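You operate a simulated robot arm through the tools that you are given. There is no shell and no other tool. Be economical: measure what you need, move in short steps, check, and stop when the job is done.

You are at the controls of a simulated two-armed robot. One attempt, no reset.

## Task
Press the out key three times. Take the brown sensor clip and put it on the blue cover plate. Switch the music rocker off. Pick up the blue mug with one hand, pass it to the other hand and put it on the shelf of the green stand. Take the grey crumpled cloth from the middle shelf of the store rack and leave it on the top of the locker cabinet. Put the blue cartridge marked "drift" from the second shelf from the bottom of the store rack on the shelf under the bench top and the blue cartridge labelled "shape" on the middle shelf of the store rack. Switch the warmer switch on. The order is free. Set down upright: brown sensor clip, blue mug.

It is judged by the outcome, as a careful person would: the job done as asked, and still so three seconds after it is handed in. It fails if anything else is knocked over, pushed out of place, dropped, spilled or broken. Lids that push on must go on centred and level and be pressed home; caps that screw on are set level and turned clockwise until they are tight. Flat cloth is picked up by pressing the open fingertips on it (5 to 10 N) and closing them slowly along it; thin cloth reads only 2 to 8 mm in the jaws.

## Robot
Two 7-joint arms with two-finger parallel grippers on one trunk, on a base that drives. Base frame: it is fixed to the floor where the robot stands at the start and does not move with it; the origin is under the middle of the robot, x ahead of it, y to its left, z up. Units: m, degrees, N and s.
The left shoulder is at the start at [0.022, 0.174, 1.537], the right one opposite. With the tool pointing down near the work surface each hand reaches from about 0.1 to 0.3 m from the robot's upright axis, wherever it stands, measured 20 degrees to its own side. Places, roughly: blue cartridge [-5.5, 3.25, 0.5]; blue cover plate (12x12x1 cm) [1.4, -1.4, 0.8]; blue mug (12x8x10 cm) [-3.5, -4.2, 0.9]; brown sensor clip [1.25, -1.25, 0.75]; crumpled cloth [-5.75, 2.5, 1]; middle shelf of the store rack [-5.5, 3, 0.9]; music rocker [-1.7, -2.5, 0.8]; out key [0.4, 0, 1.5]; shelf of the green stand (24x24 cm) [-3.54, -0.96, 0.3]; shelf under the bench top [-3.3, 4, 0.5]; top of the locker cabinet [-6.9, -1.5, 1.4]; warmer switch [0.6, -5.1, 0.8]. Payload 3.6 kg a hand.
The TCP of each hand is the grasp point between the finger pads, 0.03 m short of the fingertips. In the tool frame z runs along the fingers and y along their closing line. Largest opening 0.11 m; finger width 0.02, thickness 0.01; the body of the gripper, 0.048 by 0.112 m, starts 0.055 m behind the TCP.
Orientation is that of the tool frame in the base frame, as a unit quaternion [w, x, y, z]. With the fingers straight down and closing along the base's y, the tool's x points along the base's -x, its y along +y and its z along -z.

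## Interface
- The arms move only by the tool apply_moves. It takes "left_motion", "right_motion" or both (then of equal length, played together; a hand with none holds still); each is a list of rows, each a list of 7 numbers: the turn, a rotation vector about the base's x, y, z in units of 8 degrees (1.0 is 8 degrees), then the shift along the base's x, y, z in units of 40 mm (1.0 is 40 mm), then the gripper command, from -1 (fully open) to 1 (shut), values between in proportion. In form: [[wx, wy, wz, x, y, z, fingers], ...]. A call has 1 to 12 rows; each row shifts and turns the commanded pose from where the row before left it. A call with a number of a shift or a turn outside -1 to 1 is refused whole. Rows are played at 5 a second. More than 0.05 m and 8.6 degrees between two rows, or a gripper value outside its range, and nothing of the call is played. A pose out of reach is approached as far as the arm can. The call stops where the force on the tool passes 40 N (or 10 N more than at its start, if that is more) or the arm is blocked; 0.2 s more then pass. The fingers move at their own pace (about 0.153 m/s each) and stop on an object; they squeeze with about 34 N. The grip force told is the motor's: it shows also when the fingers shut on nothing. Time passes only in rows, and 0.2 s behind the last, so rows that do not move let the fingers close. It gives the time, the measured TCP pose, the force on the tool (base axes), the opening and the grip force at its end, in the units of the frame above (readings bear some noise), with the torque about the TCP (base axes, N m) and any sound that the robot's microphone picked up.
- Cameras (640 x 400 px; columns grow to the right, rows downward): "scene" is now at [0.0953, 0.0099, 1.7316]; the picture's right is [0.08, -1.00, 0.00], its down [-0.43, -0.03, -0.90] and it looks along [0.90, 0.07, -0.43] (base axes); focal length 214 px, centre (320, 200). "left" rides on the left gripper at [0.073, -0.017, -0.103] in its tool frame; the picture's right is [0.23, 0.97, 0.00], its down [-0.76, 0.18, -0.62] and it looks along [-0.61, 0.14, 0.78] (tool axes); focal length 222 px, centre (320, 200). "right" rides on the right gripper at [0.072, 0.017, -0.103] in its tool frame; the picture's right is [-0.23, 0.97, 0.00], its down [-0.76, -0.18, -0.62] and it looks along [-0.61, -0.14, 0.78] (tool axes); focal length 222 px, centre (320, 200). There is no depth. A picture from a camera that has moved, and an enlarged one, comes with that camera's place and axes in the base frame and with its lens. The place of the scene camera against the robot may be out by one fixed shift of up to 0.018 m in any direction.
- get_image(camera): a new picture of that camera. It takes no simulated time.
- raise_lower(by): slides the trunk up (or, below 0, down) by that many m; the arms and the scene camera ride with it, the base frame stays. It gives what a move gives, with no picture.
- roll_base(legs): drives the robot by 1 to 6 legs, each [ahead, left, turn to the left] in m, m and degrees, along the robot's own axes; the way and the turn of a leg run together, so that a leg with both is an arc; at most 1.5 m and 180 degrees a leg. The arms and the cameras ride along, it lands a little off, and it stops where it bumps. It gives what a move gives.
- pan_tilt(pan, tilt): turns the head with the scene camera to pan (to the left, within 86 degrees either way) and tilt (down, from -29 to 69), counted from straight ahead of the robot. It gives what a move gives.
- inspect(camera, box): a new picture of the part [left, top, right, bottom] of that camera's present view, enlarged. It takes no simulated time.
- hand_in(): hands the job in; it is judged then, once.

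Work in short steps. Places have to be worked out from the pictures, the camera data and where the tool is seen: move nearer, look again, correct. Check each grasp and each placing, and mend what went wrong. You have 207 turns and 190 pictures in all, those below and enlarged ones among them. Open the grippers and draw the arms clear of the work before you hand the job in, unless the task says otherwise; then end with one line.

The tools are called after ">>>" as a command line: name --argument value ..., lists and objects as JSON in quotes. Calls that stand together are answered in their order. apply_moves: Moves the arms, as the interface text tells. Its arguments: {"type":"object","properties":{"left_motion":{"type":"array","items":{"type":"array","items":{"type":"number"}}},"right_motion":{"type":"array","items":{"type":"array","items":{"type":"number"}}}},"required":[]} The other tools are called the same way: raise_lower (by) slides the trunk up or down; roll_base (legs) drives the base; pan_tilt (pan, tilt) turns the head that bears the scene camera; get_image (camera) takes a picture; inspect (camera, box) takes an enlarged picture of a part of a camera's view; hand_in () hands the job in.

At the start:

```text
time_s: 0.0
left_tcp_pos: [0.2645, 0.1041, 1.6454]
left_tcp_rot: [-0.001, 0.0, 1.0, -0.001]
left_wrist_force: [1.3, -0.8, -0.2]
left_moment: [0.0, 0.02, 0.02]
left_grip_width: 0.1102
left_gripper_force: 0.1
right_tcp_pos: [0.2581, -0.1213, 1.6317]
right_tcp_rot: [0.0, 0.0, 1.0, 0.0]
right_wrist_force: [0.4, 0.1, -0.2]
right_moment: [0.01, 0.02, -0.03]
right_grip_width: 0.1099
right_gripper_force: 0.1
trunk travel left (down, up): [-0.65, 0.113]
robot x, y, heading: [-0.0015, -0.0002, 0.1]
head pan, tilt: [4.5, 25.3]
```

scene: 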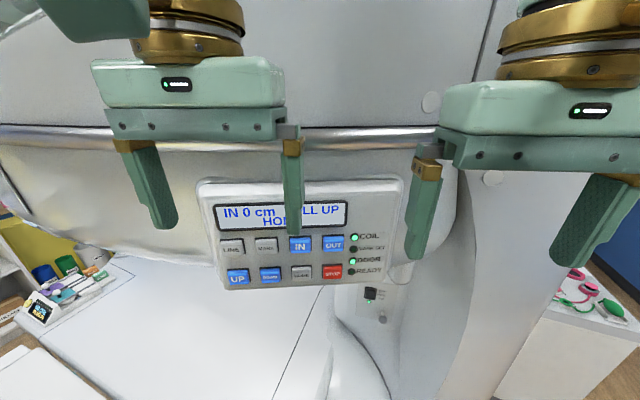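
right: 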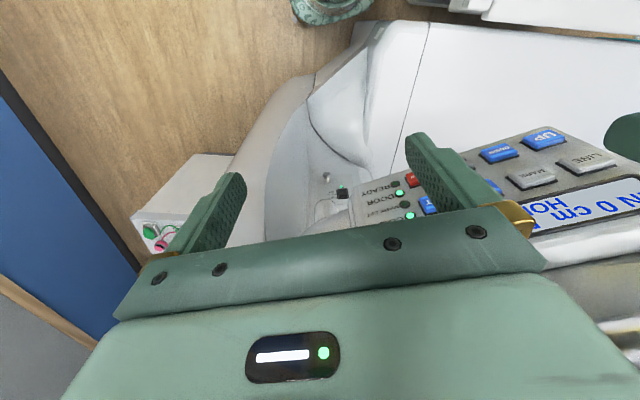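
left: 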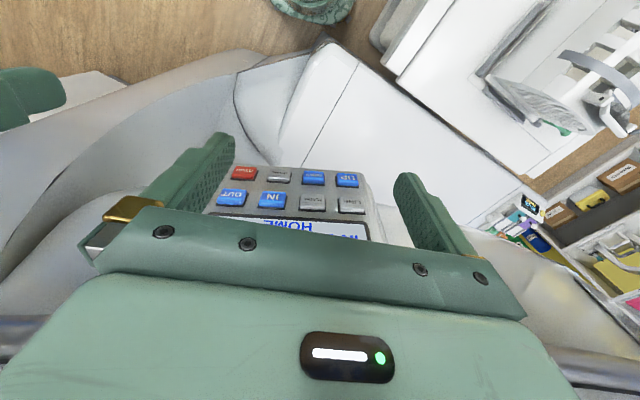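

I start with a closer look at the control panel to locate the OUT key.

>>> inspect --camera "scene" --box '[190, 170, 430, 320]'

>>> inspect --camera "left" --box '[180, 150, 420, 300]'

```text
2.67 times, centred on (310, 245) of scene
camera zoom: at [0.0953, 0.0099, 1.7316], right [0.08, -1.0, 0.0], down [-0.43, -0.03, -0.9], along [0.9, 0.07, -0.43], focal length 572 px, centre (347, 80)
```

zoom: 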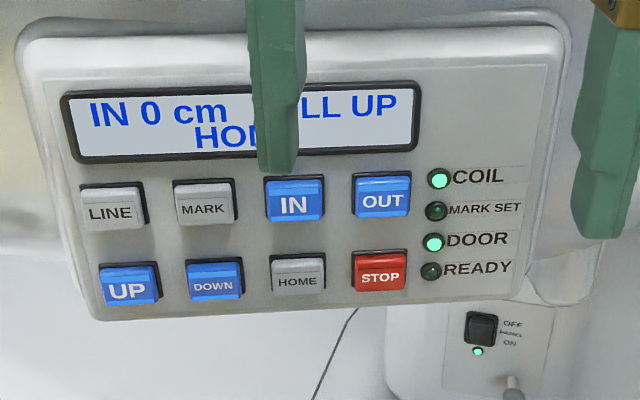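

```text
2.67 times, centred on (300, 225) of left
camera zoom: at [0.1926, 0.0875, 1.7486], right [-0.23, 0.97, 0.0], down [0.76, 0.18, 0.62], along [0.61, 0.14, -0.78], focal length 592 px, centre (373, 133)
```

zoom: 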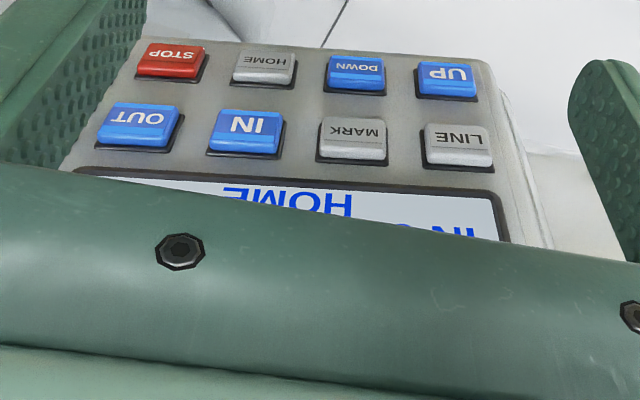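

The OUT key triangulates to about [0.41, 0.011, 1.50] on a near-vertical panel. I back up 0.25 m to gain room for pointing the right hand forward.

>>> roll_base --legs '[[-0.25, 0, 0]]'

>>> apply_moves --right_motion '[[0, -0.94, 0, 0.6, 0.15, -0.2, 1], [0, -0.94, 0, 0.6, 0.15, -0.2, 1], [0, -0.94, 0, 0.6, 0.15, -0.2, 1], [0, -0.94, 0, 0.6, 0.15, -0.2, 1], [0, -0.94, 0, 0.6, 0.15, -0.2, 1], [0, -0.94, 0, 0.6, 0.15, -0.2, 1], [0, -0.94, 0, 0.6, 0.15, -0.2, 1], [0, -0.94, 0, 0.6, 0.15, -0.2, 1], [0, -0.94, 0, 0.6, 0.15, -0.2, 1], [0, -0.94, 0, 0.6, 0.15, -0.2, 1], [0, -0.94, 0, 0.4, 0.15, -0.2, 1], [0, -0.91, 0, 0, 0, 0, 1]]' --left_motion '[[0, 0, 0, 0, 0.3, 0.2, -1], [0, 0, 0, 0, 0.3, 0.2, -1], [0, 0, 0, 0, 0.3, 0.2, -1], [0, 0, 0, 0, 0.3, 0.2, -1], [0, 0, 0, 0, 0.3, 0, -1], [0, 0, 0, 0, 0.3, 0, -1], [0, 0, 0, 0, 0.3, 0, -1], [0, 0, 0, 0, 0.3, 0, -1], [0, 0, 0, 0, 0, 0, -1], [0, 0, 0, 0, 0, 0, -1], [0, 0, 0, 0, 0, 0, -1], [0, 0, 0, 0, 0, 0, -1]]'

>>> get_image --camera "scene"

```text
time_s: 1.8
left_tcp_pos: [0.0154, 0.1034, 1.6439]
left_tcp_rot: [-0.001, -0.001, 1.0, -0.001]
left_wrist_force: [0.2, 0.4, 0.3]
left_moment: [0.03, -0.01, 0.0]
left_grip_width: 0.1101
left_gripper_force: 0.2
right_tcp_pos: [0.0093, -0.1214, 1.6306]
right_tcp_rot: [-0.001, -0.001, 1.0, 0.0]
right_wrist_force: [0.3, 0.6, 0.6]
right_moment: [0.03, 0.0, -0.02]
right_grip_width: 0.1102
right_gripper_force: 0.0
trunk travel left (down, up): [-0.65, 0.113]
robot x, y, heading: [-0.2506, 0.0008, 0.1]
head pan, tilt: [4.5, 25.3]
```

```text
time_s: 4.4
left_tcp_pos: [0.0137, 0.2031, 1.6774]
left_tcp_rot: [0.0, -0.002, 1.0, -0.002]
left_wrist_force: [-0.6, 0.6, -1.1]
left_moment: [-0.01, -0.01, -0.01]
left_grip_width: 0.1102
left_gripper_force: 0.1
right_tcp_pos: [0.2531, -0.0318, 1.5585]
right_tcp_rot: [0.706, 0.0, 0.708, -0.003]
right_wrist_force: [0.5, 0.7, 0.2]
right_moment: [0.01, 0.04, -0.02]
right_grip_width: 0.0001
right_gripper_force: 33.8
right hand out of reach, approached as far as the arm can: row 12
trunk travel left (down, up): [-0.65, 0.113]
robot x, y, heading: [-0.2513, 0.0004, 0.0]
head pan, tilt: [4.5, 25.3]
```

```text
184 pictures are left
camera scene: at [-0.1569, 0.0125, 1.7317], right [0.08, -1.0, 0.0], down [-0.43, -0.04, -0.9], along [0.9, 0.07, -0.43], focal length 214 px, centre (320, 200)
```

scene: 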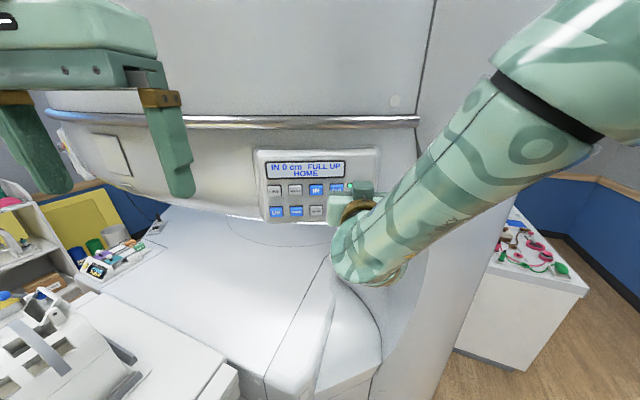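

The hand points forward. I line it up at y≈0.012, z≈1.50, drive ahead a little and look.

>>> apply_moves --right_motion '[[0, 0, 0, -0.4, 0.35, -0.5, 1], [0, 0, 0, -0.4, 0.35, -0.5, 1], [0, 0, 0, 0, 0.35, -0.45, 1], [0, 0, 0, 0, 0, 0, 1]]'

>>> roll_base --legs '[[0.1, 0, 0]]'

>>> get_image --camera "scene"

>>> get_image --camera "right"

```text
time_s: 5.4
left_tcp_pos: [0.0156, 0.2001, 1.6761]
left_tcp_rot: [0.0, -0.001, 1.0, -0.001]
left_wrist_force: [0.3, 0.8, 1.2]
left_moment: [0.01, 0.01, -0.01]
left_grip_width: 0.1097
left_gripper_force: 0.0
right_tcp_pos: [0.2228, 0.0064, 1.4981]
right_tcp_rot: [0.707, -0.001, 0.707, -0.001]
right_wrist_force: [-0.5, -0.4, 0.1]
right_moment: [-0.01, -0.01, -0.01]
right_grip_width: 0.0003
right_gripper_force: 33.8
trunk travel left (down, up): [-0.65, 0.113]
robot x, y, heading: [-0.2515, -0.0002, 0.0]
head pan, tilt: [4.5, 25.3]
```

```text
time_s: 6.6
left_tcp_pos: [0.1118, 0.1996, 1.678]
left_tcp_rot: [-0.001, -0.002, 1.0, -0.002]
left_wrist_force: [0.0, -0.3, -0.3]
left_moment: [0.0, 0.0, -0.03]
left_grip_width: 0.1098
left_gripper_force: 0.0
right_tcp_pos: [0.3205, 0.007, 1.4989]
right_tcp_rot: [0.707, -0.001, 0.707, -0.001]
right_wrist_force: [-0.7, -0.4, 0.0]
right_moment: [0.0, 0.02, 0.04]
right_grip_width: 0.0
right_gripper_force: 33.9
trunk travel left (down, up): [-0.65, 0.113]
robot x, y, heading: [-0.1532, -0.0001, 0.1]
head pan, tilt: [4.5, 25.3]
```

```text
183 pictures are left
camera scene: at [-0.0583, 0.0096, 1.7317], right [0.08, -1.0, 0.0], down [-0.43, -0.03, -0.9], along [0.9, 0.07, -0.43], focal length 214 px, centre (320, 200)
```

scene: 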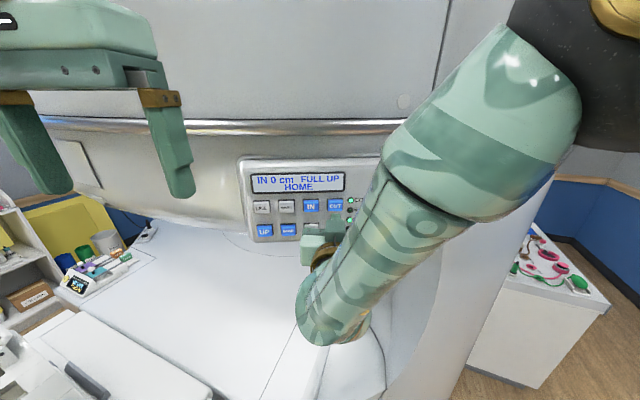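

```text
182 pictures are left
camera right: at [0.2184, 0.0228, 1.4271], right [0.0, 0.97, 0.23], down [-0.62, -0.18, 0.76], along [0.78, -0.14, 0.61], focal length 222 px, centre (320, 200)
```

right: 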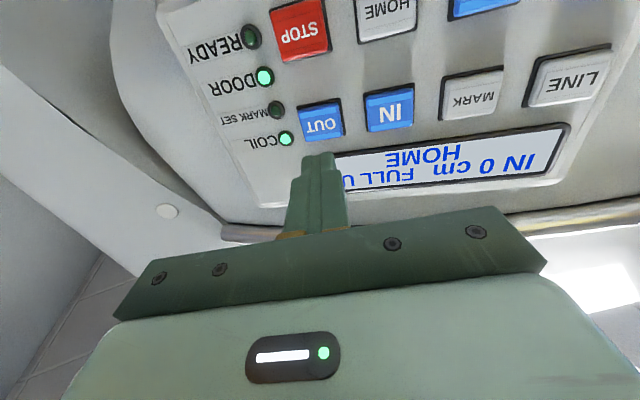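

The right camera puts the key at about y 0.009, z 1.495, right ahead of the closed tip (tip at x≈0.35). I advance slowly and watch for contact or sound.

>>> apply_moves --right_motion '[[0, 0, 0, 0.5, 0.07, -0.05, 1], [0, 0, 0, 0.5, 0, 0, 1], [0, 0, 0, 0.12, 0, 0, 1], [0, 0, 0, 0.12, 0, 0, 1], [0, 0, 0, 0, 0, 0, 1]]'

>>> get_image --camera "right"

```text
time_s: 7.8
left_tcp_pos: [0.1134, 0.1992, 1.6762]
left_tcp_rot: [-0.001, -0.001, 1.0, -0.002]
left_wrist_force: [0.3, -0.3, 0.6]
left_moment: [-0.02, 0.0, 0.01]
left_grip_width: 0.11
left_gripper_force: 0.1
right_tcp_pos: [0.3704, 0.0121, 1.4988]
right_tcp_rot: [0.705, 0.002, 0.709, -0.004]
right_wrist_force: [-0.2, -1.2, 0.3]
right_moment: [-0.01, 0.0, -0.01]
right_grip_width: 0.0
right_gripper_force: 34.3
right hand out of reach, approached as far as the arm can: row 4
trunk travel left (down, up): [-0.65, 0.113]
robot x, y, heading: [-0.1532, -0.001, 0.1]
head pan, tilt: [4.5, 25.3]
```

```text
181 pictures are left
camera right: at [0.2672, 0.0287, 1.4273], right [0.0, 0.97, 0.23], down [-0.62, -0.17, 0.77], along [0.78, -0.14, 0.6], focal length 222 px, centre (320, 200)
```

right: 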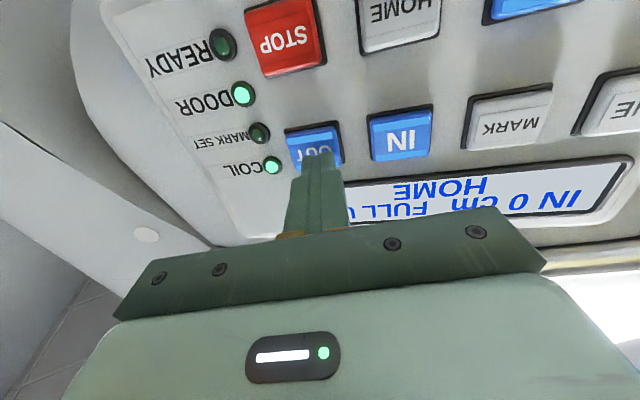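

Tip is over the key but the arm is at its limit. I retract 4 cm, drive 6 cm ahead, then advance again.

>>> apply_moves --right_motion '[[0, 0, 0, -1, -0.15, -0.08, 1], [0, 0, 0, -0.6, 0, 0, 1]]'

>>> roll_base --legs '[[0.05, 0, 0]]'

```text
time_s: 8.4
left_tcp_pos: [0.1132, 0.1988, 1.6776]
left_tcp_rot: [0.0, -0.002, 1.0, -0.001]
left_wrist_force: [0.9, -0.2, 0.4]
left_moment: [-0.01, 0.0, 0.0]
left_grip_width: 0.1101
left_gripper_force: 0.1
right_tcp_pos: [0.3043, 0.0059, 1.4959]
right_tcp_rot: [0.707, -0.001, 0.707, 0.0]
right_wrist_force: [-0.4, -1.2, 0.5]
right_moment: [-0.01, -0.01, 0.01]
right_grip_width: 0.0
right_gripper_force: 34.6
trunk travel left (down, up): [-0.65, 0.113]
robot x, y, heading: [-0.1511, 0.0011, -0.1]
head pan, tilt: [4.5, 25.3]
```

```text
time_s: 9.3
left_tcp_pos: [0.1513, 0.2015, 1.6797]
left_tcp_rot: [0.003, -0.004, 1.0, -0.002]
left_wrist_force: [-1.7, -0.5, -0.7]
left_moment: [-0.01, -0.08, -0.01]
left_grip_width: 0.1097
left_gripper_force: 0.0
right_tcp_pos: [0.3449, 0.0065, 1.498]
right_tcp_rot: [0.71, -0.002, 0.704, 0.0]
right_wrist_force: [-1.4, 0.0, -0.5]
right_moment: [0.05, 0.01, -0.04]
right_grip_width: 0.0
right_gripper_force: 33.4
trunk travel left (down, up): [-0.65, 0.113]
robot x, y, heading: [-0.0986, 0.0005, -0.0]
head pan, tilt: [4.5, 25.3]
```

Tip is at x≈0.375. I advance in small steps to press.

>>> apply_moves --right_motion '[[0, 0, 0, 0.4, 0, 0, 1], [0, 0, 0, 0.15, 0, 0, 1], [0, 0, 0, 0.12, 0, 0, 1], [0, 0, 0, 0.12, 0, 0, 1], [0, 0, 0, 0, 0, 0, 1]]'

>>> get_image --camera "right"

```text
time_s: 10.5
left_tcp_pos: [0.1612, 0.1994, 1.678]
left_tcp_rot: [0.0, -0.002, 1.0, 0.0]
left_wrist_force: [0.2, 0.4, -0.9]
left_moment: [0.01, -0.03, 0.03]
left_grip_width: 0.11
left_gripper_force: 0.0
right_tcp_pos: [0.3857, 0.0072, 1.4952]
right_tcp_rot: [0.707, -0.002, 0.707, -0.001]
right_wrist_force: [-9.3, 0.2, 1.8]
right_moment: [0.03, -0.08, 0.07]
right_grip_width: 0.0004
right_gripper_force: 34.4
trunk travel left (down, up): [-0.65, 0.113]
robot x, y, heading: [-0.105, 0.0031, 0.3]
head pan, tilt: [4.5, 25.3]
heard: click
```

```text
180 pictures are left
camera right: at [0.2827, 0.0236, 1.4238], right [0.0, 0.97, 0.22], down [-0.62, -0.18, 0.76], along [0.78, -0.14, 0.61], focal length 222 px, centre (320, 200)
```

right: 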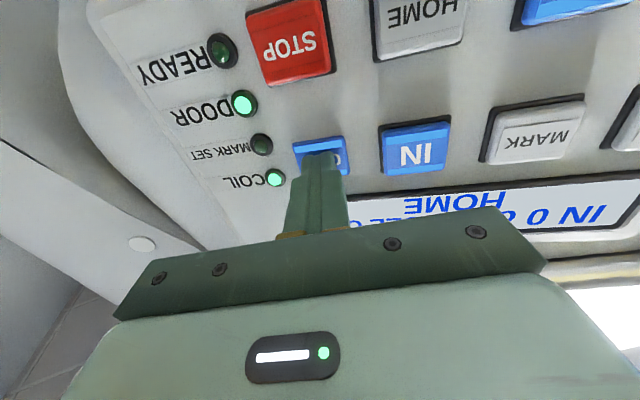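

One click heard, tip on OUT. I release and view the display with the retracted hand.

>>> apply_moves --right_motion '[[0, 0, 0, -0.5, 0, 0, 1], [0, 0, 0, 0, 0, 0, 1], [0, 0, 0, 0, 0, 0, 1]]'

>>> inspect --camera "scene" --box '[220, 140, 400, 260]'

```text
time_s: 11.3
left_tcp_pos: [0.1624, 0.1999, 1.6769]
left_tcp_rot: [0.0, -0.002, 1.0, -0.001]
left_wrist_force: [1.0, 0.2, -1.4]
left_moment: [0.0, 0.0, -0.04]
left_grip_width: 0.1099
left_gripper_force: 0.1
right_tcp_pos: [0.3663, 0.0069, 1.4947]
right_tcp_rot: [0.707, -0.001, 0.707, 0.0]
right_wrist_force: [0.3, 0.7, 0.1]
right_moment: [-0.01, -0.02, 0.02]
right_grip_width: 0.0001
right_gripper_force: 33.8
trunk travel left (down, up): [-0.65, 0.113]
robot x, y, heading: [-0.1049, 0.003, 0.2]
head pan, tilt: [4.5, 25.3]
```

```text
3.33 times, centred on (310, 200) of scene
camera zoom: at [-0.0075, 0.0102, 1.7316], right [0.08, -1.0, 0.0], down [-0.43, -0.04, -0.9], along [0.9, 0.07, -0.43], focal length 715 px, centre (353, 200)
```

zoom: 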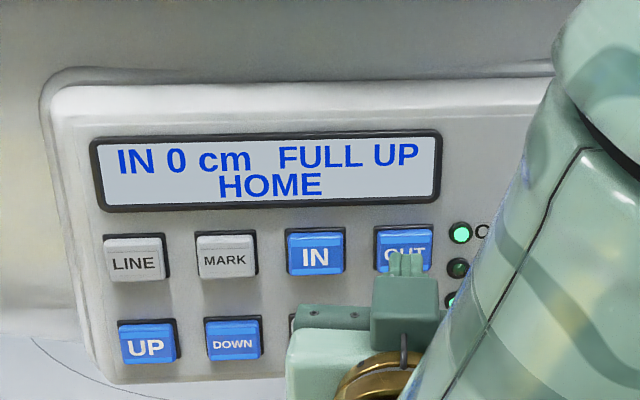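

The key clicks; the display stays at home as OUT can't go further. Second press, with release.

>>> apply_moves --right_motion '[[0, 0, 0, 0.3, 0, 0, 1], [0, 0, 0, 0.2, 0, 0, 1], [0, 0, 0, 0, 0, 0, 1], [0, 0, 0, -0.5, 0, 0, 1], [0, 0, 0, 0, 0, 0, 1], [0, 0, 0, 0, 0, 0, 1]]'

```text
time_s: 12.7
left_tcp_pos: [0.1632, 0.2001, 1.6758]
left_tcp_rot: [-0.001, -0.001, 1.0, -0.001]
left_wrist_force: [0.5, -0.1, -0.5]
left_moment: [0.03, 0.0, -0.03]
left_grip_width: 0.1102
left_gripper_force: 0.2
right_tcp_pos: [0.3682, 0.0062, 1.4948]
right_tcp_rot: [0.707, 0.0, 0.707, 0.0]
right_wrist_force: [0.2, -0.2, -0.2]
right_moment: [0.02, -0.05, -0.02]
right_grip_width: 0.0
right_gripper_force: 34.0
trunk travel left (down, up): [-0.65, 0.113]
robot x, y, heading: [-0.0994, 0.0015, 0.3]
head pan, tilt: [4.5, 25.3]
heard: click
```

Second click. Third press.

>>> apply_moves --right_motion '[[0, 0, 0, 0.3, 0, 0, 1], [0, 0, 0, 0.2, 0, 0, 1], [0, 0, 0, 0, 0, 0, 1], [0, 0, 0, -0.5, 0, 0, 1], [0, 0, 0, 0, 0, 0, 1], [0, 0, 0, 0, 0, 0, 1]]'

```text
time_s: 14.1
left_tcp_pos: [0.1618, 0.1996, 1.6783]
left_tcp_rot: [0.001, -0.002, 1.0, -0.001]
left_wrist_force: [-0.2, 0.0, 0.9]
left_moment: [0.02, -0.02, -0.02]
left_grip_width: 0.1101
left_gripper_force: 0.1
right_tcp_pos: [0.3668, 0.0061, 1.4945]
right_tcp_rot: [0.707, -0.001, 0.707, 0.001]
right_wrist_force: [0.3, -0.6, -0.2]
right_moment: [0.0, 0.01, 0.0]
right_grip_width: 0.0
right_gripper_force: 34.2
trunk travel left (down, up): [-0.65, 0.113]
robot x, y, heading: [-0.1029, -0.0012, 0.3]
head pan, tilt: [4.5, 25.3]
heard: click
```

Three clicks done. I back off, and fold the right hand back to pointing down.

>>> roll_base --legs '[[-0.4, 0, 0]]'

>>> apply_moves --right_motion '[[0, 0.94, 0, -0.6, -0.3, 0.2, -1], [0, 0.94, 0, -0.6, -0.3, 0.2, -1], [0, 0.94, 0, -0.6, -0.3, 0.2, -1], [0, 0.94, 0, -0.6, -0.3, 0.2, -1], [0, 0.94, 0, -0.6, -0.3, 0.2, -1], [0, 0.94, 0, -0.6, -0.3, 0.2, -1], [0, 0.94, 0, -0.6, -0.3, 0.2, -1], [0, 0.94, 0, -0.6, -0.3, 0.2, -1], [0, 0.94, 0, -0.6, -0.3, 0.2, -1], [0, 0.94, 0, -0.6, -0.3, 0.2, -1], [0, 0.94, 0, 0, -0.3, 0.2, -1], [0, 0.91, 0, 0, -0.3, 0.2, -1]]'

>>> pan_tilt --pan -45 --tilt 25

>>> get_image --camera "scene"

```text
time_s: 16.6
left_tcp_pos: [-0.234, 0.1992, 1.6768]
left_tcp_rot: [-0.001, -0.001, 1.0, -0.001]
left_wrist_force: [0.9, -0.4, -0.1]
left_moment: [0.03, 0.0, 0.02]
left_grip_width: 0.1104
left_gripper_force: 0.2
right_tcp_pos: [-0.0295, 0.0053, 1.4928]
right_tcp_rot: [0.706, -0.002, 0.708, 0.0]
right_wrist_force: [0.4, 0.2, 0.5]
right_moment: [-0.01, 0.01, 0.02]
right_grip_width: 0.0002
right_gripper_force: 33.5
trunk travel left (down, up): [-0.65, 0.113]
robot x, y, heading: [-0.5009, -0.0011, -0.1]
head pan, tilt: [4.5, 25.3]
```

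```text
time_s: 19.2
left_tcp_pos: [-0.2339, 0.1984, 1.6787]
left_tcp_rot: [-0.001, -0.002, 1.0, 0.0]
left_wrist_force: [-0.4, 0.3, -0.9]
left_moment: [-0.02, 0.02, 0.01]
left_grip_width: 0.1101
left_gripper_force: 0.1
right_tcp_pos: [-0.2683, -0.1398, 1.5914]
right_tcp_rot: [-0.002, -0.002, 1.0, 0.001]
right_wrist_force: [0.7, -0.2, -0.5]
right_moment: [0.01, 0.02, -0.02]
right_grip_width: 0.1101
right_gripper_force: 0.0
trunk travel left (down, up): [-0.65, 0.113]
robot x, y, heading: [-0.4982, -0.0004, 0.0]
head pan, tilt: [4.5, 25.3]
```

```text
time_s: 20.3
left_tcp_pos: [-0.2348, 0.1984, 1.6763]
left_tcp_rot: [0.001, -0.002, 1.0, -0.001]
left_wrist_force: [0.2, 0.8, 0.1]
left_moment: [0.02, -0.01, -0.01]
left_grip_width: 0.1099
left_gripper_force: 0.0
right_tcp_pos: [-0.2699, -0.1384, 1.5908]
right_tcp_rot: [0.0, -0.001, 1.0, 0.001]
right_wrist_force: [-0.5, 0.4, 0.1]
right_moment: [0.01, 0.0, -0.04]
right_grip_width: 0.1098
right_gripper_force: 0.0
trunk travel left (down, up): [-0.65, 0.113]
robot x, y, heading: [-0.4991, -0.0029, 0.2]
head pan, tilt: [-45.0, 25.0]
```

```text
178 pictures are left
camera scene: at [-0.4308, -0.0637, 1.7321], right [-0.71, -0.71, 0.0], down [-0.3, 0.3, -0.91], along [0.64, -0.64, -0.42], focal length 214 px, centre (320, 200)
```

scene: 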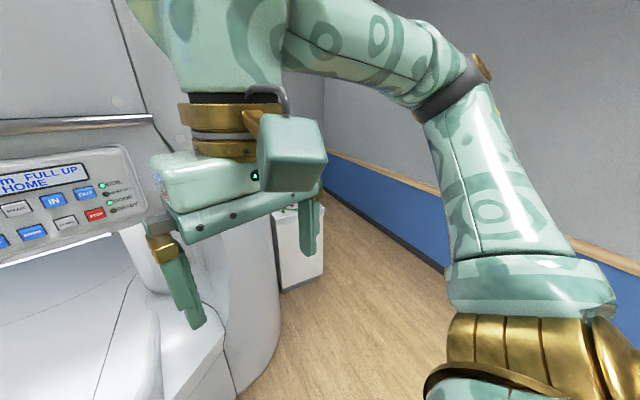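

The clear floor is to the right. I strafe right 0.9 m and look ahead toward the small cabinet with the clip.

>>> roll_base --legs '[[0, -0.9, 0]]'

>>> pan_tilt --pan -10 --tilt 25

>>> get_image --camera "scene"

```text
time_s: 25.1
left_tcp_pos: [-0.2365, -0.7025, 1.6767]
left_tcp_rot: [0.0, 0.003, 1.0, -0.001]
left_wrist_force: [0.2, -0.4, -0.5]
left_moment: [0.03, 0.02, 0.06]
left_grip_width: 0.11
left_gripper_force: 0.0
right_tcp_pos: [-0.2726, -1.0393, 1.5919]
right_tcp_rot: [0.001, 0.003, 1.0, 0.0]
right_wrist_force: [-0.2, -0.7, -0.3]
right_moment: [0.0, -0.02, 0.01]
right_grip_width: 0.1102
right_gripper_force: 0.1
trunk travel left (down, up): [-0.65, 0.113]
robot x, y, heading: [-0.4967, -0.9033, -0.5]
head pan, tilt: [-45.0, 25.0]
```

```text
time_s: 26.1
left_tcp_pos: [-0.2351, -0.7039, 1.677]
left_tcp_rot: [0.0, 0.003, 1.0, -0.002]
left_wrist_force: [0.3, -0.3, 0.4]
left_moment: [0.01, 0.01, 0.0]
left_grip_width: 0.1101
left_gripper_force: 0.1
right_tcp_pos: [-0.273, -1.0405, 1.5914]
right_tcp_rot: [0.001, 0.004, 1.0, 0.0]
right_wrist_force: [0.3, 0.2, -0.5]
right_moment: [0.02, 0.01, -0.02]
right_grip_width: 0.11
right_gripper_force: 0.0
trunk travel left (down, up): [-0.65, 0.113]
robot x, y, heading: [-0.5019, -0.9049, -0.3]
head pan, tilt: [-10.0, 25.0]
```

```text
177 pictures are left
camera scene: at [-0.408, -0.9152, 1.7321], right [-0.18, -0.98, 0.0], down [-0.42, 0.08, -0.91], along [0.89, -0.16, -0.42], focal length 214 px, centre (320, 200)
```

scene: 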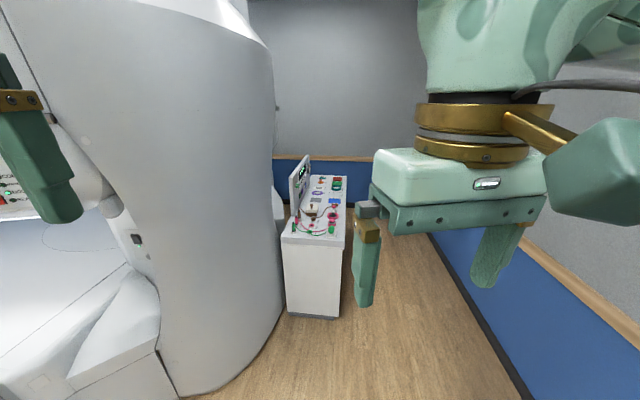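

>>> inspect --camera "scene" --box '[265, 145, 385, 255]'

```text
3.64 times, centred on (325, 200) of scene
camera zoom: at [-0.408, -0.9152, 1.7321], right [-0.18, -0.98, 0.0], down [-0.42, 0.08, -0.91], along [0.89, -0.16, -0.42], focal length 780 px, centre (302, 200)
```

zoom: 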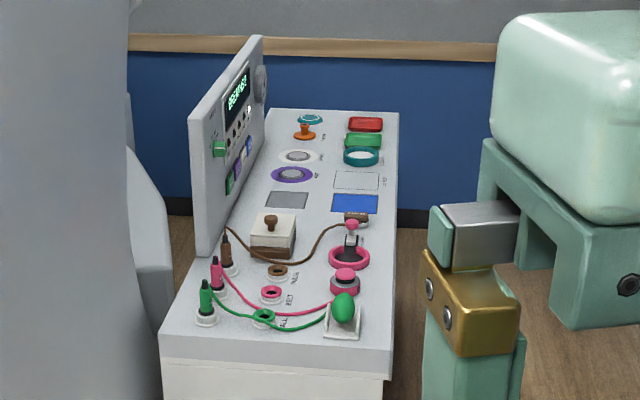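

The cabinet and wall are rotated about -17°. I turn to align, enter the aisle on the cabinet's right side, and look left.

>>> roll_base --legs '[[0, 0, -17], [0, -0.55, 0], [1.4, 0, 0]]'

>>> pan_tilt --pan 60 --tilt 40

>>> get_image --camera "scene"

```text
time_s: 36.9
left_tcp_pos: [0.9879, -1.747, 1.6768]
left_tcp_rot: [0.0, 0.154, 0.988, 0.0]
left_wrist_force: [-0.1, -0.3, -0.5]
left_moment: [0.0, -0.04, 0.01]
left_grip_width: 0.1099
left_gripper_force: 0.1
right_tcp_pos: [0.8515, -2.0573, 1.5911]
right_tcp_rot: [0.0, 0.155, 0.988, 0.001]
right_wrist_force: [-0.4, -0.1, 0.3]
right_moment: [0.01, -0.02, 0.03]
right_grip_width: 0.1101
right_gripper_force: 0.2
trunk travel left (down, up): [-0.65, 0.113]
robot x, y, heading: [0.6745, -1.8578, -17.9]
head pan, tilt: [-10.0, 25.0]
```

```text
time_s: 38.3
left_tcp_pos: [0.9898, -1.7465, 1.6762]
left_tcp_rot: [0.0, 0.154, 0.988, -0.002]
left_wrist_force: [-0.1, -0.8, 0.5]
left_moment: [-0.02, 0.0, -0.02]
left_grip_width: 0.1101
left_gripper_force: 0.0
right_tcp_pos: [0.8524, -2.058, 1.5926]
right_tcp_rot: [0.0, 0.155, 0.988, 0.0]
right_wrist_force: [-0.5, -0.5, 0.0]
right_moment: [-0.02, 0.04, -0.01]
right_grip_width: 0.1102
right_gripper_force: 0.1
trunk travel left (down, up): [-0.65, 0.113]
robot x, y, heading: [0.6755, -1.8542, -17.9]
head pan, tilt: [60.0, 40.0]
```

```text
175 pictures are left
camera scene: at [0.7411, -1.7996, 1.7088], right [0.67, -0.74, 0.0], down [-0.48, -0.43, -0.77], along [0.57, 0.51, -0.64], focal length 214 px, centre (320, 200)
```

scene: 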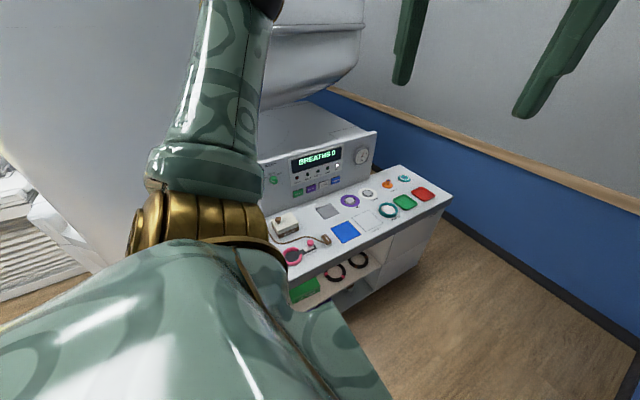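

Blue plate at about [1.47, -1.35, 0.76]. I drive on 0.5 m, turn left 90° to face the cabinet and look down.

>>> roll_base --legs '[[0.5, 0, 0], [0, 0, 90]]'

>>> pan_tilt --pan 0 --tilt 50

>>> get_image --camera "scene"

```text
time_s: 45.0
left_tcp_pos: [1.038, -1.6947, 1.6762]
left_tcp_rot: [0.0, -0.592, 0.806, 0.0]
left_wrist_force: [0.5, 0.3, -0.9]
left_moment: [0.01, 0.0, -0.03]
left_grip_width: 0.1098
left_gripper_force: 0.0
right_tcp_pos: [1.35, -1.8298, 1.5909]
right_tcp_rot: [-0.001, -0.591, 0.806, 0.001]
right_wrist_force: [0.6, -0.5, 0.4]
right_moment: [-0.01, -0.01, 0.0]
right_grip_width: 0.11
right_gripper_force: 0.0
trunk travel left (down, up): [-0.65, 0.113]
robot x, y, heading: [1.1483, -2.0067, 72.4]
head pan, tilt: [60.0, 40.0]
```

```text
time_s: 46.3
left_tcp_pos: [1.0387, -1.6951, 1.6774]
left_tcp_rot: [0.001, -0.592, 0.806, -0.001]
left_wrist_force: [-0.6, 0.5, 0.7]
left_moment: [0.0, 0.03, -0.04]
left_grip_width: 0.11
left_gripper_force: 0.0
right_tcp_pos: [1.3494, -1.8293, 1.5915]
right_tcp_rot: [-0.001, -0.591, 0.806, 0.001]
right_wrist_force: [1.3, -0.2, 0.6]
right_moment: [0.03, 0.0, 0.04]
right_grip_width: 0.1101
right_gripper_force: 0.0
trunk travel left (down, up): [-0.65, 0.113]
robot x, y, heading: [1.1538, -2.0071, 72.6]
head pan, tilt: [0.0, 50.0]
```

```text
174 pictures are left
camera scene: at [1.1674, -1.92, 1.6946], right [0.95, -0.3, 0.0], down [-0.23, -0.73, -0.64], along [0.19, 0.61, -0.77], focal length 214 px, centre (320, 200)
```

scene: 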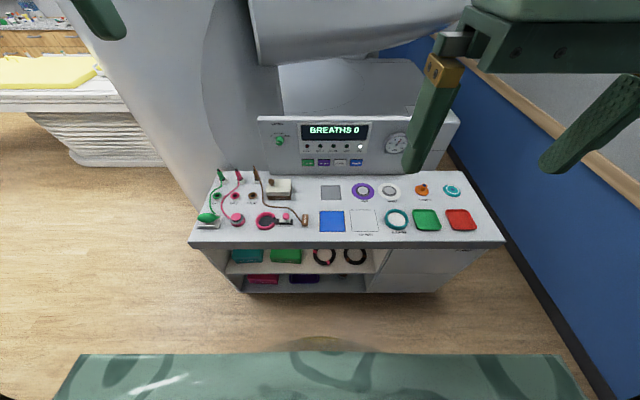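

>>> inspect --camera "scene" --box '[185, 150, 385, 275]'

```text
3.20 times, centred on (285, 212) of scene
camera zoom: at [1.1674, -1.92, 1.6946], right [0.95, -0.3, 0.0], down [-0.23, -0.73, -0.64], along [0.19, 0.61, -0.77], focal length 686 px, centre (432, 160)
```

zoom: 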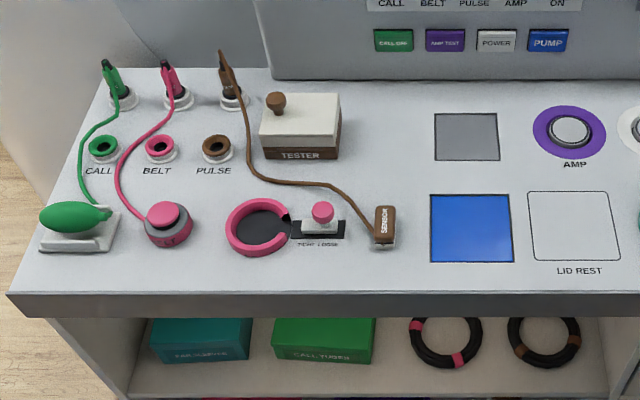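

The brown "SENSOR" clip lies at about [1.28, -1.295], next to the blue plate [1.416, -1.335]; edge of the cabinet is 11 cm nearer. I lower the trunk and move in closer, aligned for the right hand.

>>> raise_lower --by -0.5

>>> roll_base --legs '[[0.12, 0.1, 0]]'

>>> apply_moves --right_motion '[[0, 0, 0, 0.25, 0.8, 0, -1], [0, 0, 0, 0.25, 0.8, 0, -1], [0, 0, 0, 0.25, 0.8, 0, -1], [0, 0, 0, 0.25, 0.8, 0, -1], [0, 0, 0, 0.25, 0.8, 0, -1], [0, 0, 0, 0, 0, 0, -1]]'

>>> get_image --camera "right"

>>> get_image --camera "scene"

```text
refused: -0.5 is not a number from -0.4 to 0.4
```

```text
time_s: 47.7
left_tcp_pos: [0.9794, -1.5531, 1.6779]
left_tcp_rot: [0.001, -0.592, 0.806, -0.001]
left_wrist_force: [-0.4, -0.2, 0.0]
left_moment: [0.02, 0.03, 0.0]
left_grip_width: 0.1099
left_gripper_force: 0.1
right_tcp_pos: [1.292, -1.6874, 1.5913]
right_tcp_rot: [0.0, -0.592, 0.806, 0.002]
right_wrist_force: [0.1, 0.0, -0.2]
right_moment: [0.02, -0.03, 0.01]
right_grip_width: 0.1098
right_gripper_force: 0.0
trunk travel left (down, up): [-0.65, 0.113]
robot x, y, heading: [1.0869, -1.8645, 72.7]
head pan, tilt: [0.0, 50.0]
```

```text
time_s: 49.1
left_tcp_pos: [0.9784, -1.5498, 1.6774]
left_tcp_rot: [0.001, -0.592, 0.806, -0.001]
left_wrist_force: [0.2, -0.2, 0.0]
left_moment: [0.02, -0.02, 0.0]
left_grip_width: 0.1099
left_gripper_force: 0.2
right_tcp_pos: [1.3404, -1.5252, 1.592]
right_tcp_rot: [0.0, -0.592, 0.806, 0.0]
right_wrist_force: [0.9, 0.0, -0.3]
right_moment: [-0.02, -0.02, -0.02]
right_grip_width: 0.1102
right_gripper_force: 0.0
trunk travel left (down, up): [-0.65, 0.113]
robot x, y, heading: [1.0916, -1.8617, 72.4]
head pan, tilt: [0.0, 50.0]
```

```text
172 pictures are left
camera right: at [1.303, -1.5888, 1.6959], right [-0.86, 0.51, 0.0], down [0.4, 0.67, 0.62], along [0.32, 0.54, -0.78], focal length 222 px, centre (320, 200)
```

right: 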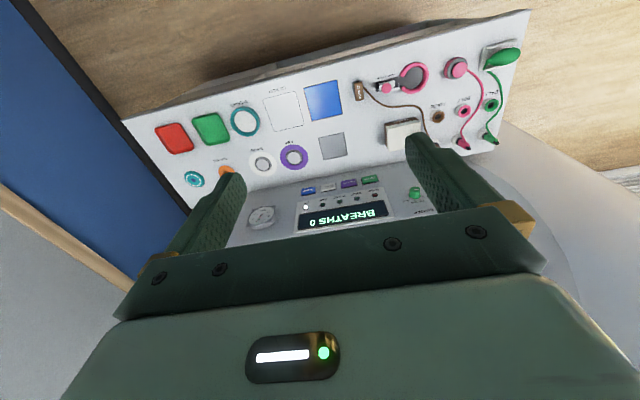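

```text
171 pictures are left
camera scene: at [1.1075, -1.7754, 1.6946], right [0.95, -0.3, 0.0], down [-0.23, -0.73, -0.64], along [0.19, 0.61, -0.77], focal length 214 px, centre (320, 200)
```

scene: 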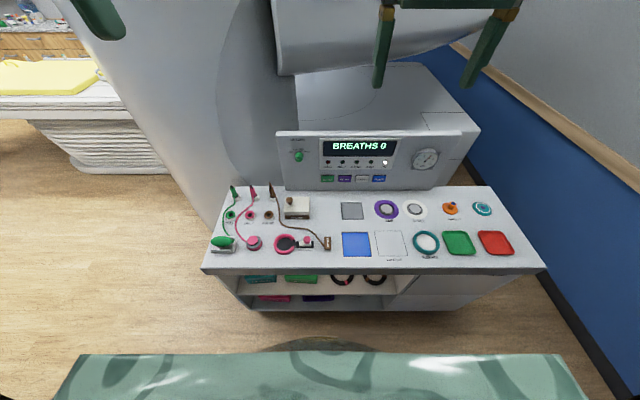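

Reach ahead is good (0.42 m). I lower the trunk in two steps.

>>> raise_lower --by -0.4

>>> raise_lower --by -0.15

>>> get_image --camera "right"

>>> get_image --camera "scene"

```text
time_s: 53.0
left_tcp_pos: [0.978, -1.5494, 1.2772]
left_tcp_rot: [0.001, -0.592, 0.806, 0.0]
left_wrist_force: [-0.2, -0.4, -0.4]
left_moment: [0.03, -0.03, 0.02]
left_grip_width: 0.1104
left_gripper_force: 0.0
right_tcp_pos: [1.3401, -1.5244, 1.191]
right_tcp_rot: [0.0, -0.592, 0.806, 0.001]
right_wrist_force: [0.4, -0.2, -0.5]
right_moment: [-0.06, 0.04, 0.03]
right_grip_width: 0.1099
right_gripper_force: 0.0
trunk travel left (down, up): [-0.25, 0.513]
robot x, y, heading: [1.0898, -1.8653, 72.7]
head pan, tilt: [0.0, 50.0]
```

```text
time_s: 54.7
left_tcp_pos: [0.9788, -1.5504, 1.1272]
left_tcp_rot: [0.0, -0.592, 0.806, 0.0]
left_wrist_force: [0.0, 0.4, -0.7]
left_moment: [0.01, -0.02, 0.03]
left_grip_width: 0.1102
left_gripper_force: 0.2
right_tcp_pos: [1.3406, -1.5248, 1.0425]
right_tcp_rot: [0.0, -0.591, 0.807, 0.001]
right_wrist_force: [-0.3, -0.1, 0.4]
right_moment: [0.06, -0.03, -0.03]
right_grip_width: 0.11
right_gripper_force: 0.1
trunk travel left (down, up): [-0.1, 0.663]
robot x, y, heading: [1.0912, -1.8601, 72.4]
head pan, tilt: [0.0, 50.0]
```

```text
170 pictures are left
camera right: at [1.3032, -1.5893, 1.1462], right [-0.86, 0.51, 0.0], down [0.4, 0.67, 0.62], along [0.32, 0.54, -0.78], focal length 222 px, centre (320, 200)
```

right: 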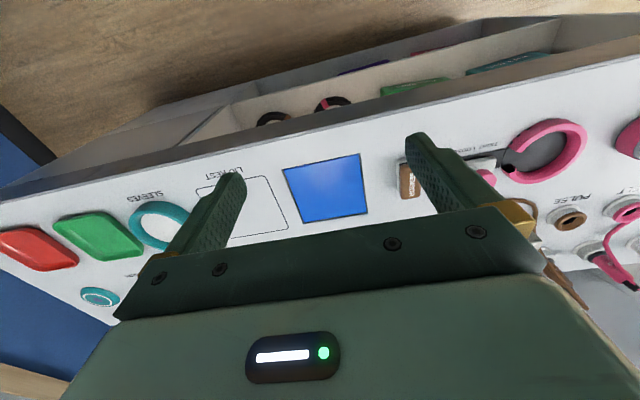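

```text
169 pictures are left
camera scene: at [1.1599, -1.6096, 1.1329], right [0.95, -0.3, 0.0], down [-0.23, -0.73, -0.64], along [0.19, 0.61, -0.77], focal length 214 px, centre (320, 200)
```

scene: 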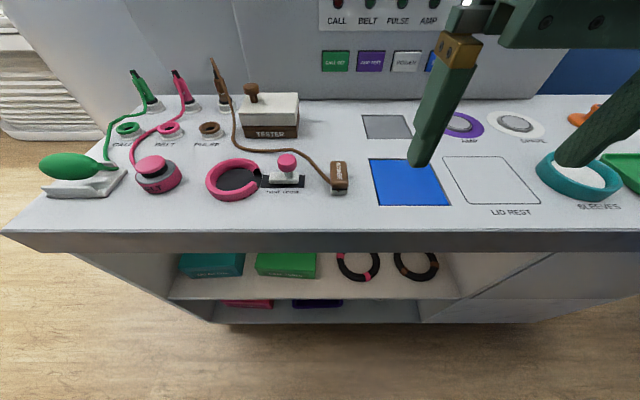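

>>> inspect --camera "scene" --box '[290, 130, 410, 205]'

>>> inspect --camera "right" --box '[350, 130, 510, 230]'

```text
5.33 times, centred on (350, 168) of scene
camera zoom: at [1.1599, -1.6096, 1.1329], right [0.95, -0.3, 0.0], down [-0.23, -0.73, -0.64], along [0.19, 0.61, -0.77], focal length 1144 px, centre (160, 373)
```

zoom: 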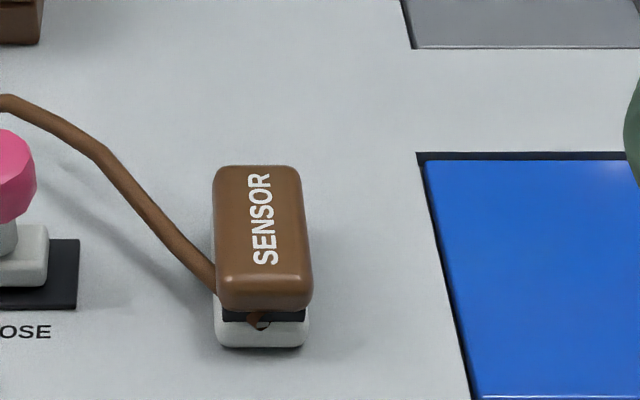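

```text
4.00 times, centred on (430, 180) of right
camera zoom: at [1.3032, -1.5893, 1.1462], right [-0.86, 0.51, 0.0], down [0.4, 0.67, 0.62], along [0.32, 0.54, -0.78], focal length 888 px, centre (-120, 280)
```

zoom: 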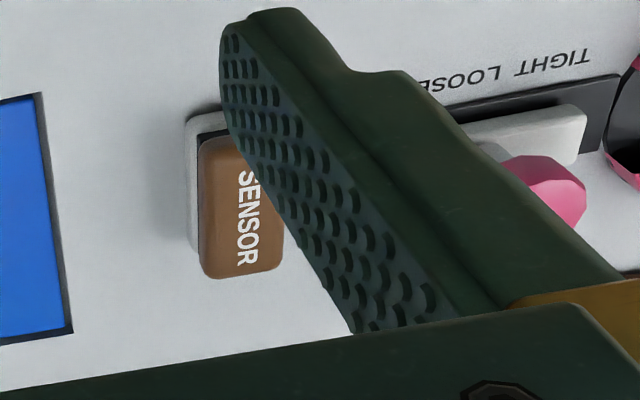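

Both cameras give the clip top at [1.281, -1.341, 0.85], about 3×6×3 cm, and the plate centre at [1.410, -1.369, 0.82]. The cord runs out left, so I grip along the clip's length: turn the right hand 90° while moving above it.

>>> apply_moves --right_motion '[[0, 0, -0.94, -0.125, 0.383, -0.1, -0.7], [0, 0, -0.94, -0.125, 0.383, -0.1, -0.7], [0, 0, -0.94, -0.125, 0.383, -0.1, -0.7], [0, 0, -0.94, -0.125, 0.383, -0.1, -0.7], [0, 0, -0.94, -0.125, 0.383, -0.1, -0.7], [0, 0, -0.94, -0.125, 0.383, -0.1, -0.7], [0, 0, -0.94, -0.125, 0.383, -0.1, -0.7], [0, 0, -0.94, -0.125, 0.383, -0.1, -0.7], [0, 0, -0.94, -0.125, 0.383, -0.1, -0.7], [0, 0, -0.94, -0.125, 0.383, -0.1, -0.7], [0, 0, -0.94, -0.125, 0.383, -0.1, -0.7], [0, 0, -0.91, -0.125, 0.383, -0.1, -0.7]]'

>>> get_image --camera "right"

>>> get_image --camera "scene"

```text
time_s: 57.3
left_tcp_pos: [0.9779, -1.5477, 1.1271]
left_tcp_rot: [0.001, -0.592, 0.806, -0.002]
left_wrist_force: [-0.1, 0.3, 0.2]
left_moment: [0.01, 0.0, 0.0]
left_grip_width: 0.1102
left_gripper_force: 0.1
right_tcp_pos: [1.2802, -1.3399, 0.9933]
right_tcp_rot: [-0.001, 0.153, 0.988, 0.001]
right_wrist_force: [0.4, 0.5, 1.0]
right_moment: [0.01, 0.0, -0.03]
right_grip_width: 0.0937
right_gripper_force: 0.0
trunk travel left (down, up): [-0.1, 0.663]
robot x, y, heading: [1.0904, -1.8628, 72.5]
head pan, tilt: [0.0, 50.0]
```

```text
166 pictures are left
camera right: at [1.217, -1.3017, 1.0973], right [0.51, 0.86, 0.0], down [0.67, -0.4, 0.62], along [0.54, -0.32, -0.78], focal length 222 px, centre (320, 200)
```

right: 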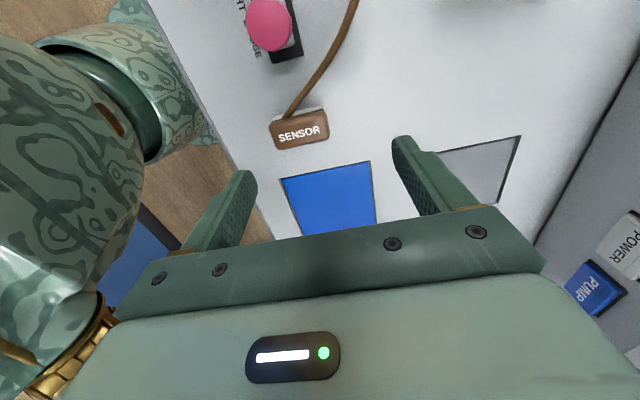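

```text
165 pictures are left
camera scene: at [1.1599, -1.6087, 1.1325], right [0.95, -0.3, 0.0], down [-0.23, -0.73, -0.64], along [0.19, 0.61, -0.77], focal length 214 px, centre (320, 200)
```

scene: 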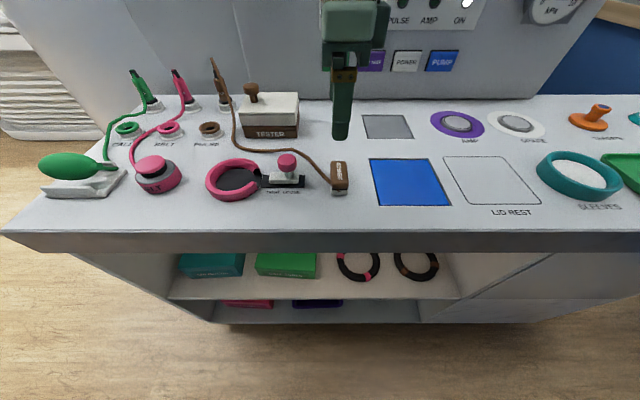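

Combining the two right-hand views: table top z≈0.85, clip top centre ≈[1.283, -1.366, 0.872], plate centre ≈[1.406, -1.390]; the scene camera is off about 1–2 cm. I shift over the clip, descend part way and check.

>>> apply_moves --right_motion '[[0, 0, 0, 0.07, -0.66, -0.5, -0.7], [0, 0, 0, 0, 0, -0.7, -0.7], [0, 0, 0, 0, 0, -0.6, -0.7], [0, 0, 0, 0, 0, 0, -0.7]]'

>>> get_image --camera "right"

>>> inspect --camera "scene" --box '[270, 90, 430, 220]'

```text
time_s: 58.3
left_tcp_pos: [0.9788, -1.549, 1.1268]
left_tcp_rot: [0.0, -0.592, 0.806, 0.0]
left_wrist_force: [0.3, -0.8, 0.7]
left_moment: [-0.02, -0.01, 0.0]
left_grip_width: 0.1099
left_gripper_force: 0.1
right_tcp_pos: [1.2849, -1.3665, 0.9209]
right_tcp_rot: [0.0, 0.152, 0.988, 0.0]
right_wrist_force: [0.7, 0.2, -0.4]
right_moment: [0.0, -0.01, -0.01]
right_grip_width: 0.0935
right_gripper_force: 0.1
trunk travel left (down, up): [-0.1, 0.663]
robot x, y, heading: [1.0873, -1.8628, 72.5]
head pan, tilt: [0.0, 50.0]
```

```text
164 pictures are left
camera right: at [1.2198, -1.3289, 1.0257], right [0.51, 0.86, 0.0], down [0.67, -0.4, 0.62], along [0.54, -0.32, -0.78], focal length 222 px, centre (320, 200)
```

right: 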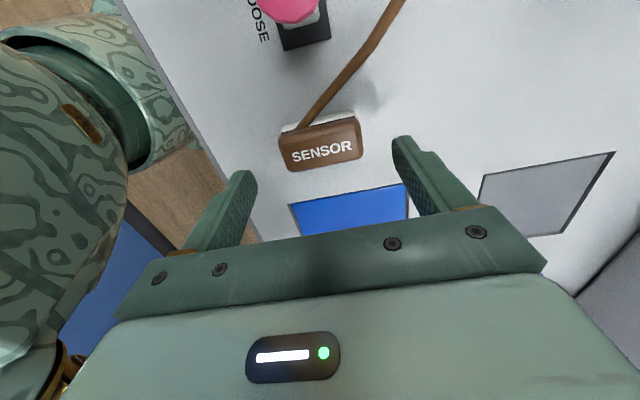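

```text
3.08 times, centred on (350, 155) of scene
camera zoom: at [1.1599, -1.609, 1.1327], right [0.95, -0.3, 0.0], down [-0.23, -0.73, -0.64], along [0.19, 0.61, -0.77], focal length 660 px, centre (228, 338)
```

zoom: 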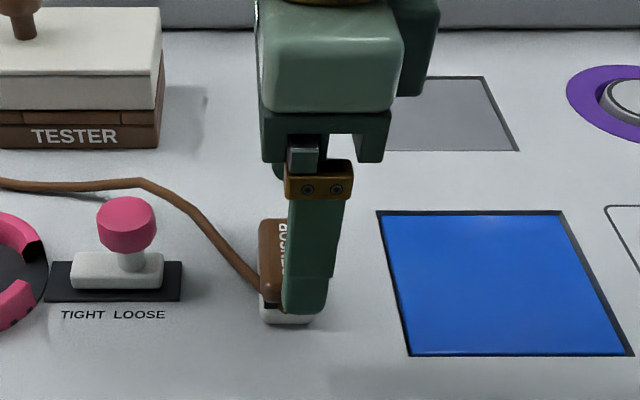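

Alignment is good within a few mm. Descend to about 0.887 and close.

>>> apply_moves --right_motion '[[0, 0, 0, -0.1, 0.05, -0.4, -0.7], [0, 0, 0, 0, 0, -0.42, -0.7], [0, 0, 0, 0, 0, 0, -0.7], [0, 0, 0, 0, 0, 0, 1], [0, 0, 0, 0, 0, 0, 1], [0, 0, 0, 0, 0, 0, 1]]'

>>> inspect --camera "scene" --box '[270, 90, 430, 220]'

```text
time_s: 59.7
left_tcp_pos: [0.9793, -1.5478, 1.1262]
left_tcp_rot: [0.0, -0.592, 0.806, -0.002]
left_wrist_force: [0.4, 0.8, -0.7]
left_moment: [-0.04, 0.03, -0.01]
left_grip_width: 0.1102
left_gripper_force: 0.2
right_tcp_pos: [1.2794, -1.3641, 0.8876]
right_tcp_rot: [-0.001, 0.151, 0.988, 0.0]
right_wrist_force: [-0.6, 1.0, 0.9]
right_moment: [-0.06, 0.0, 0.01]
right_grip_width: 0.0588
right_gripper_force: 33.9
trunk travel left (down, up): [-0.1, 0.663]
robot x, y, heading: [1.0906, -1.8604, 72.8]
head pan, tilt: [0.0, 50.0]
```

```text
3.08 times, centred on (350, 155) of scene
camera zoom: at [1.16, -1.609, 1.1326], right [0.95, -0.3, 0.0], down [-0.23, -0.73, -0.64], along [0.19, 0.61, -0.77], focal length 660 px, centre (228, 338)
```

zoom: 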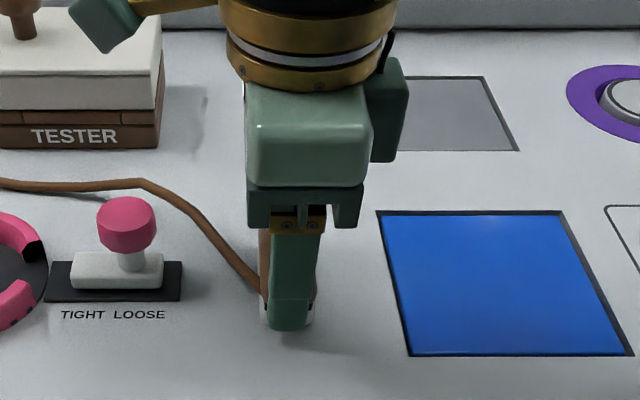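

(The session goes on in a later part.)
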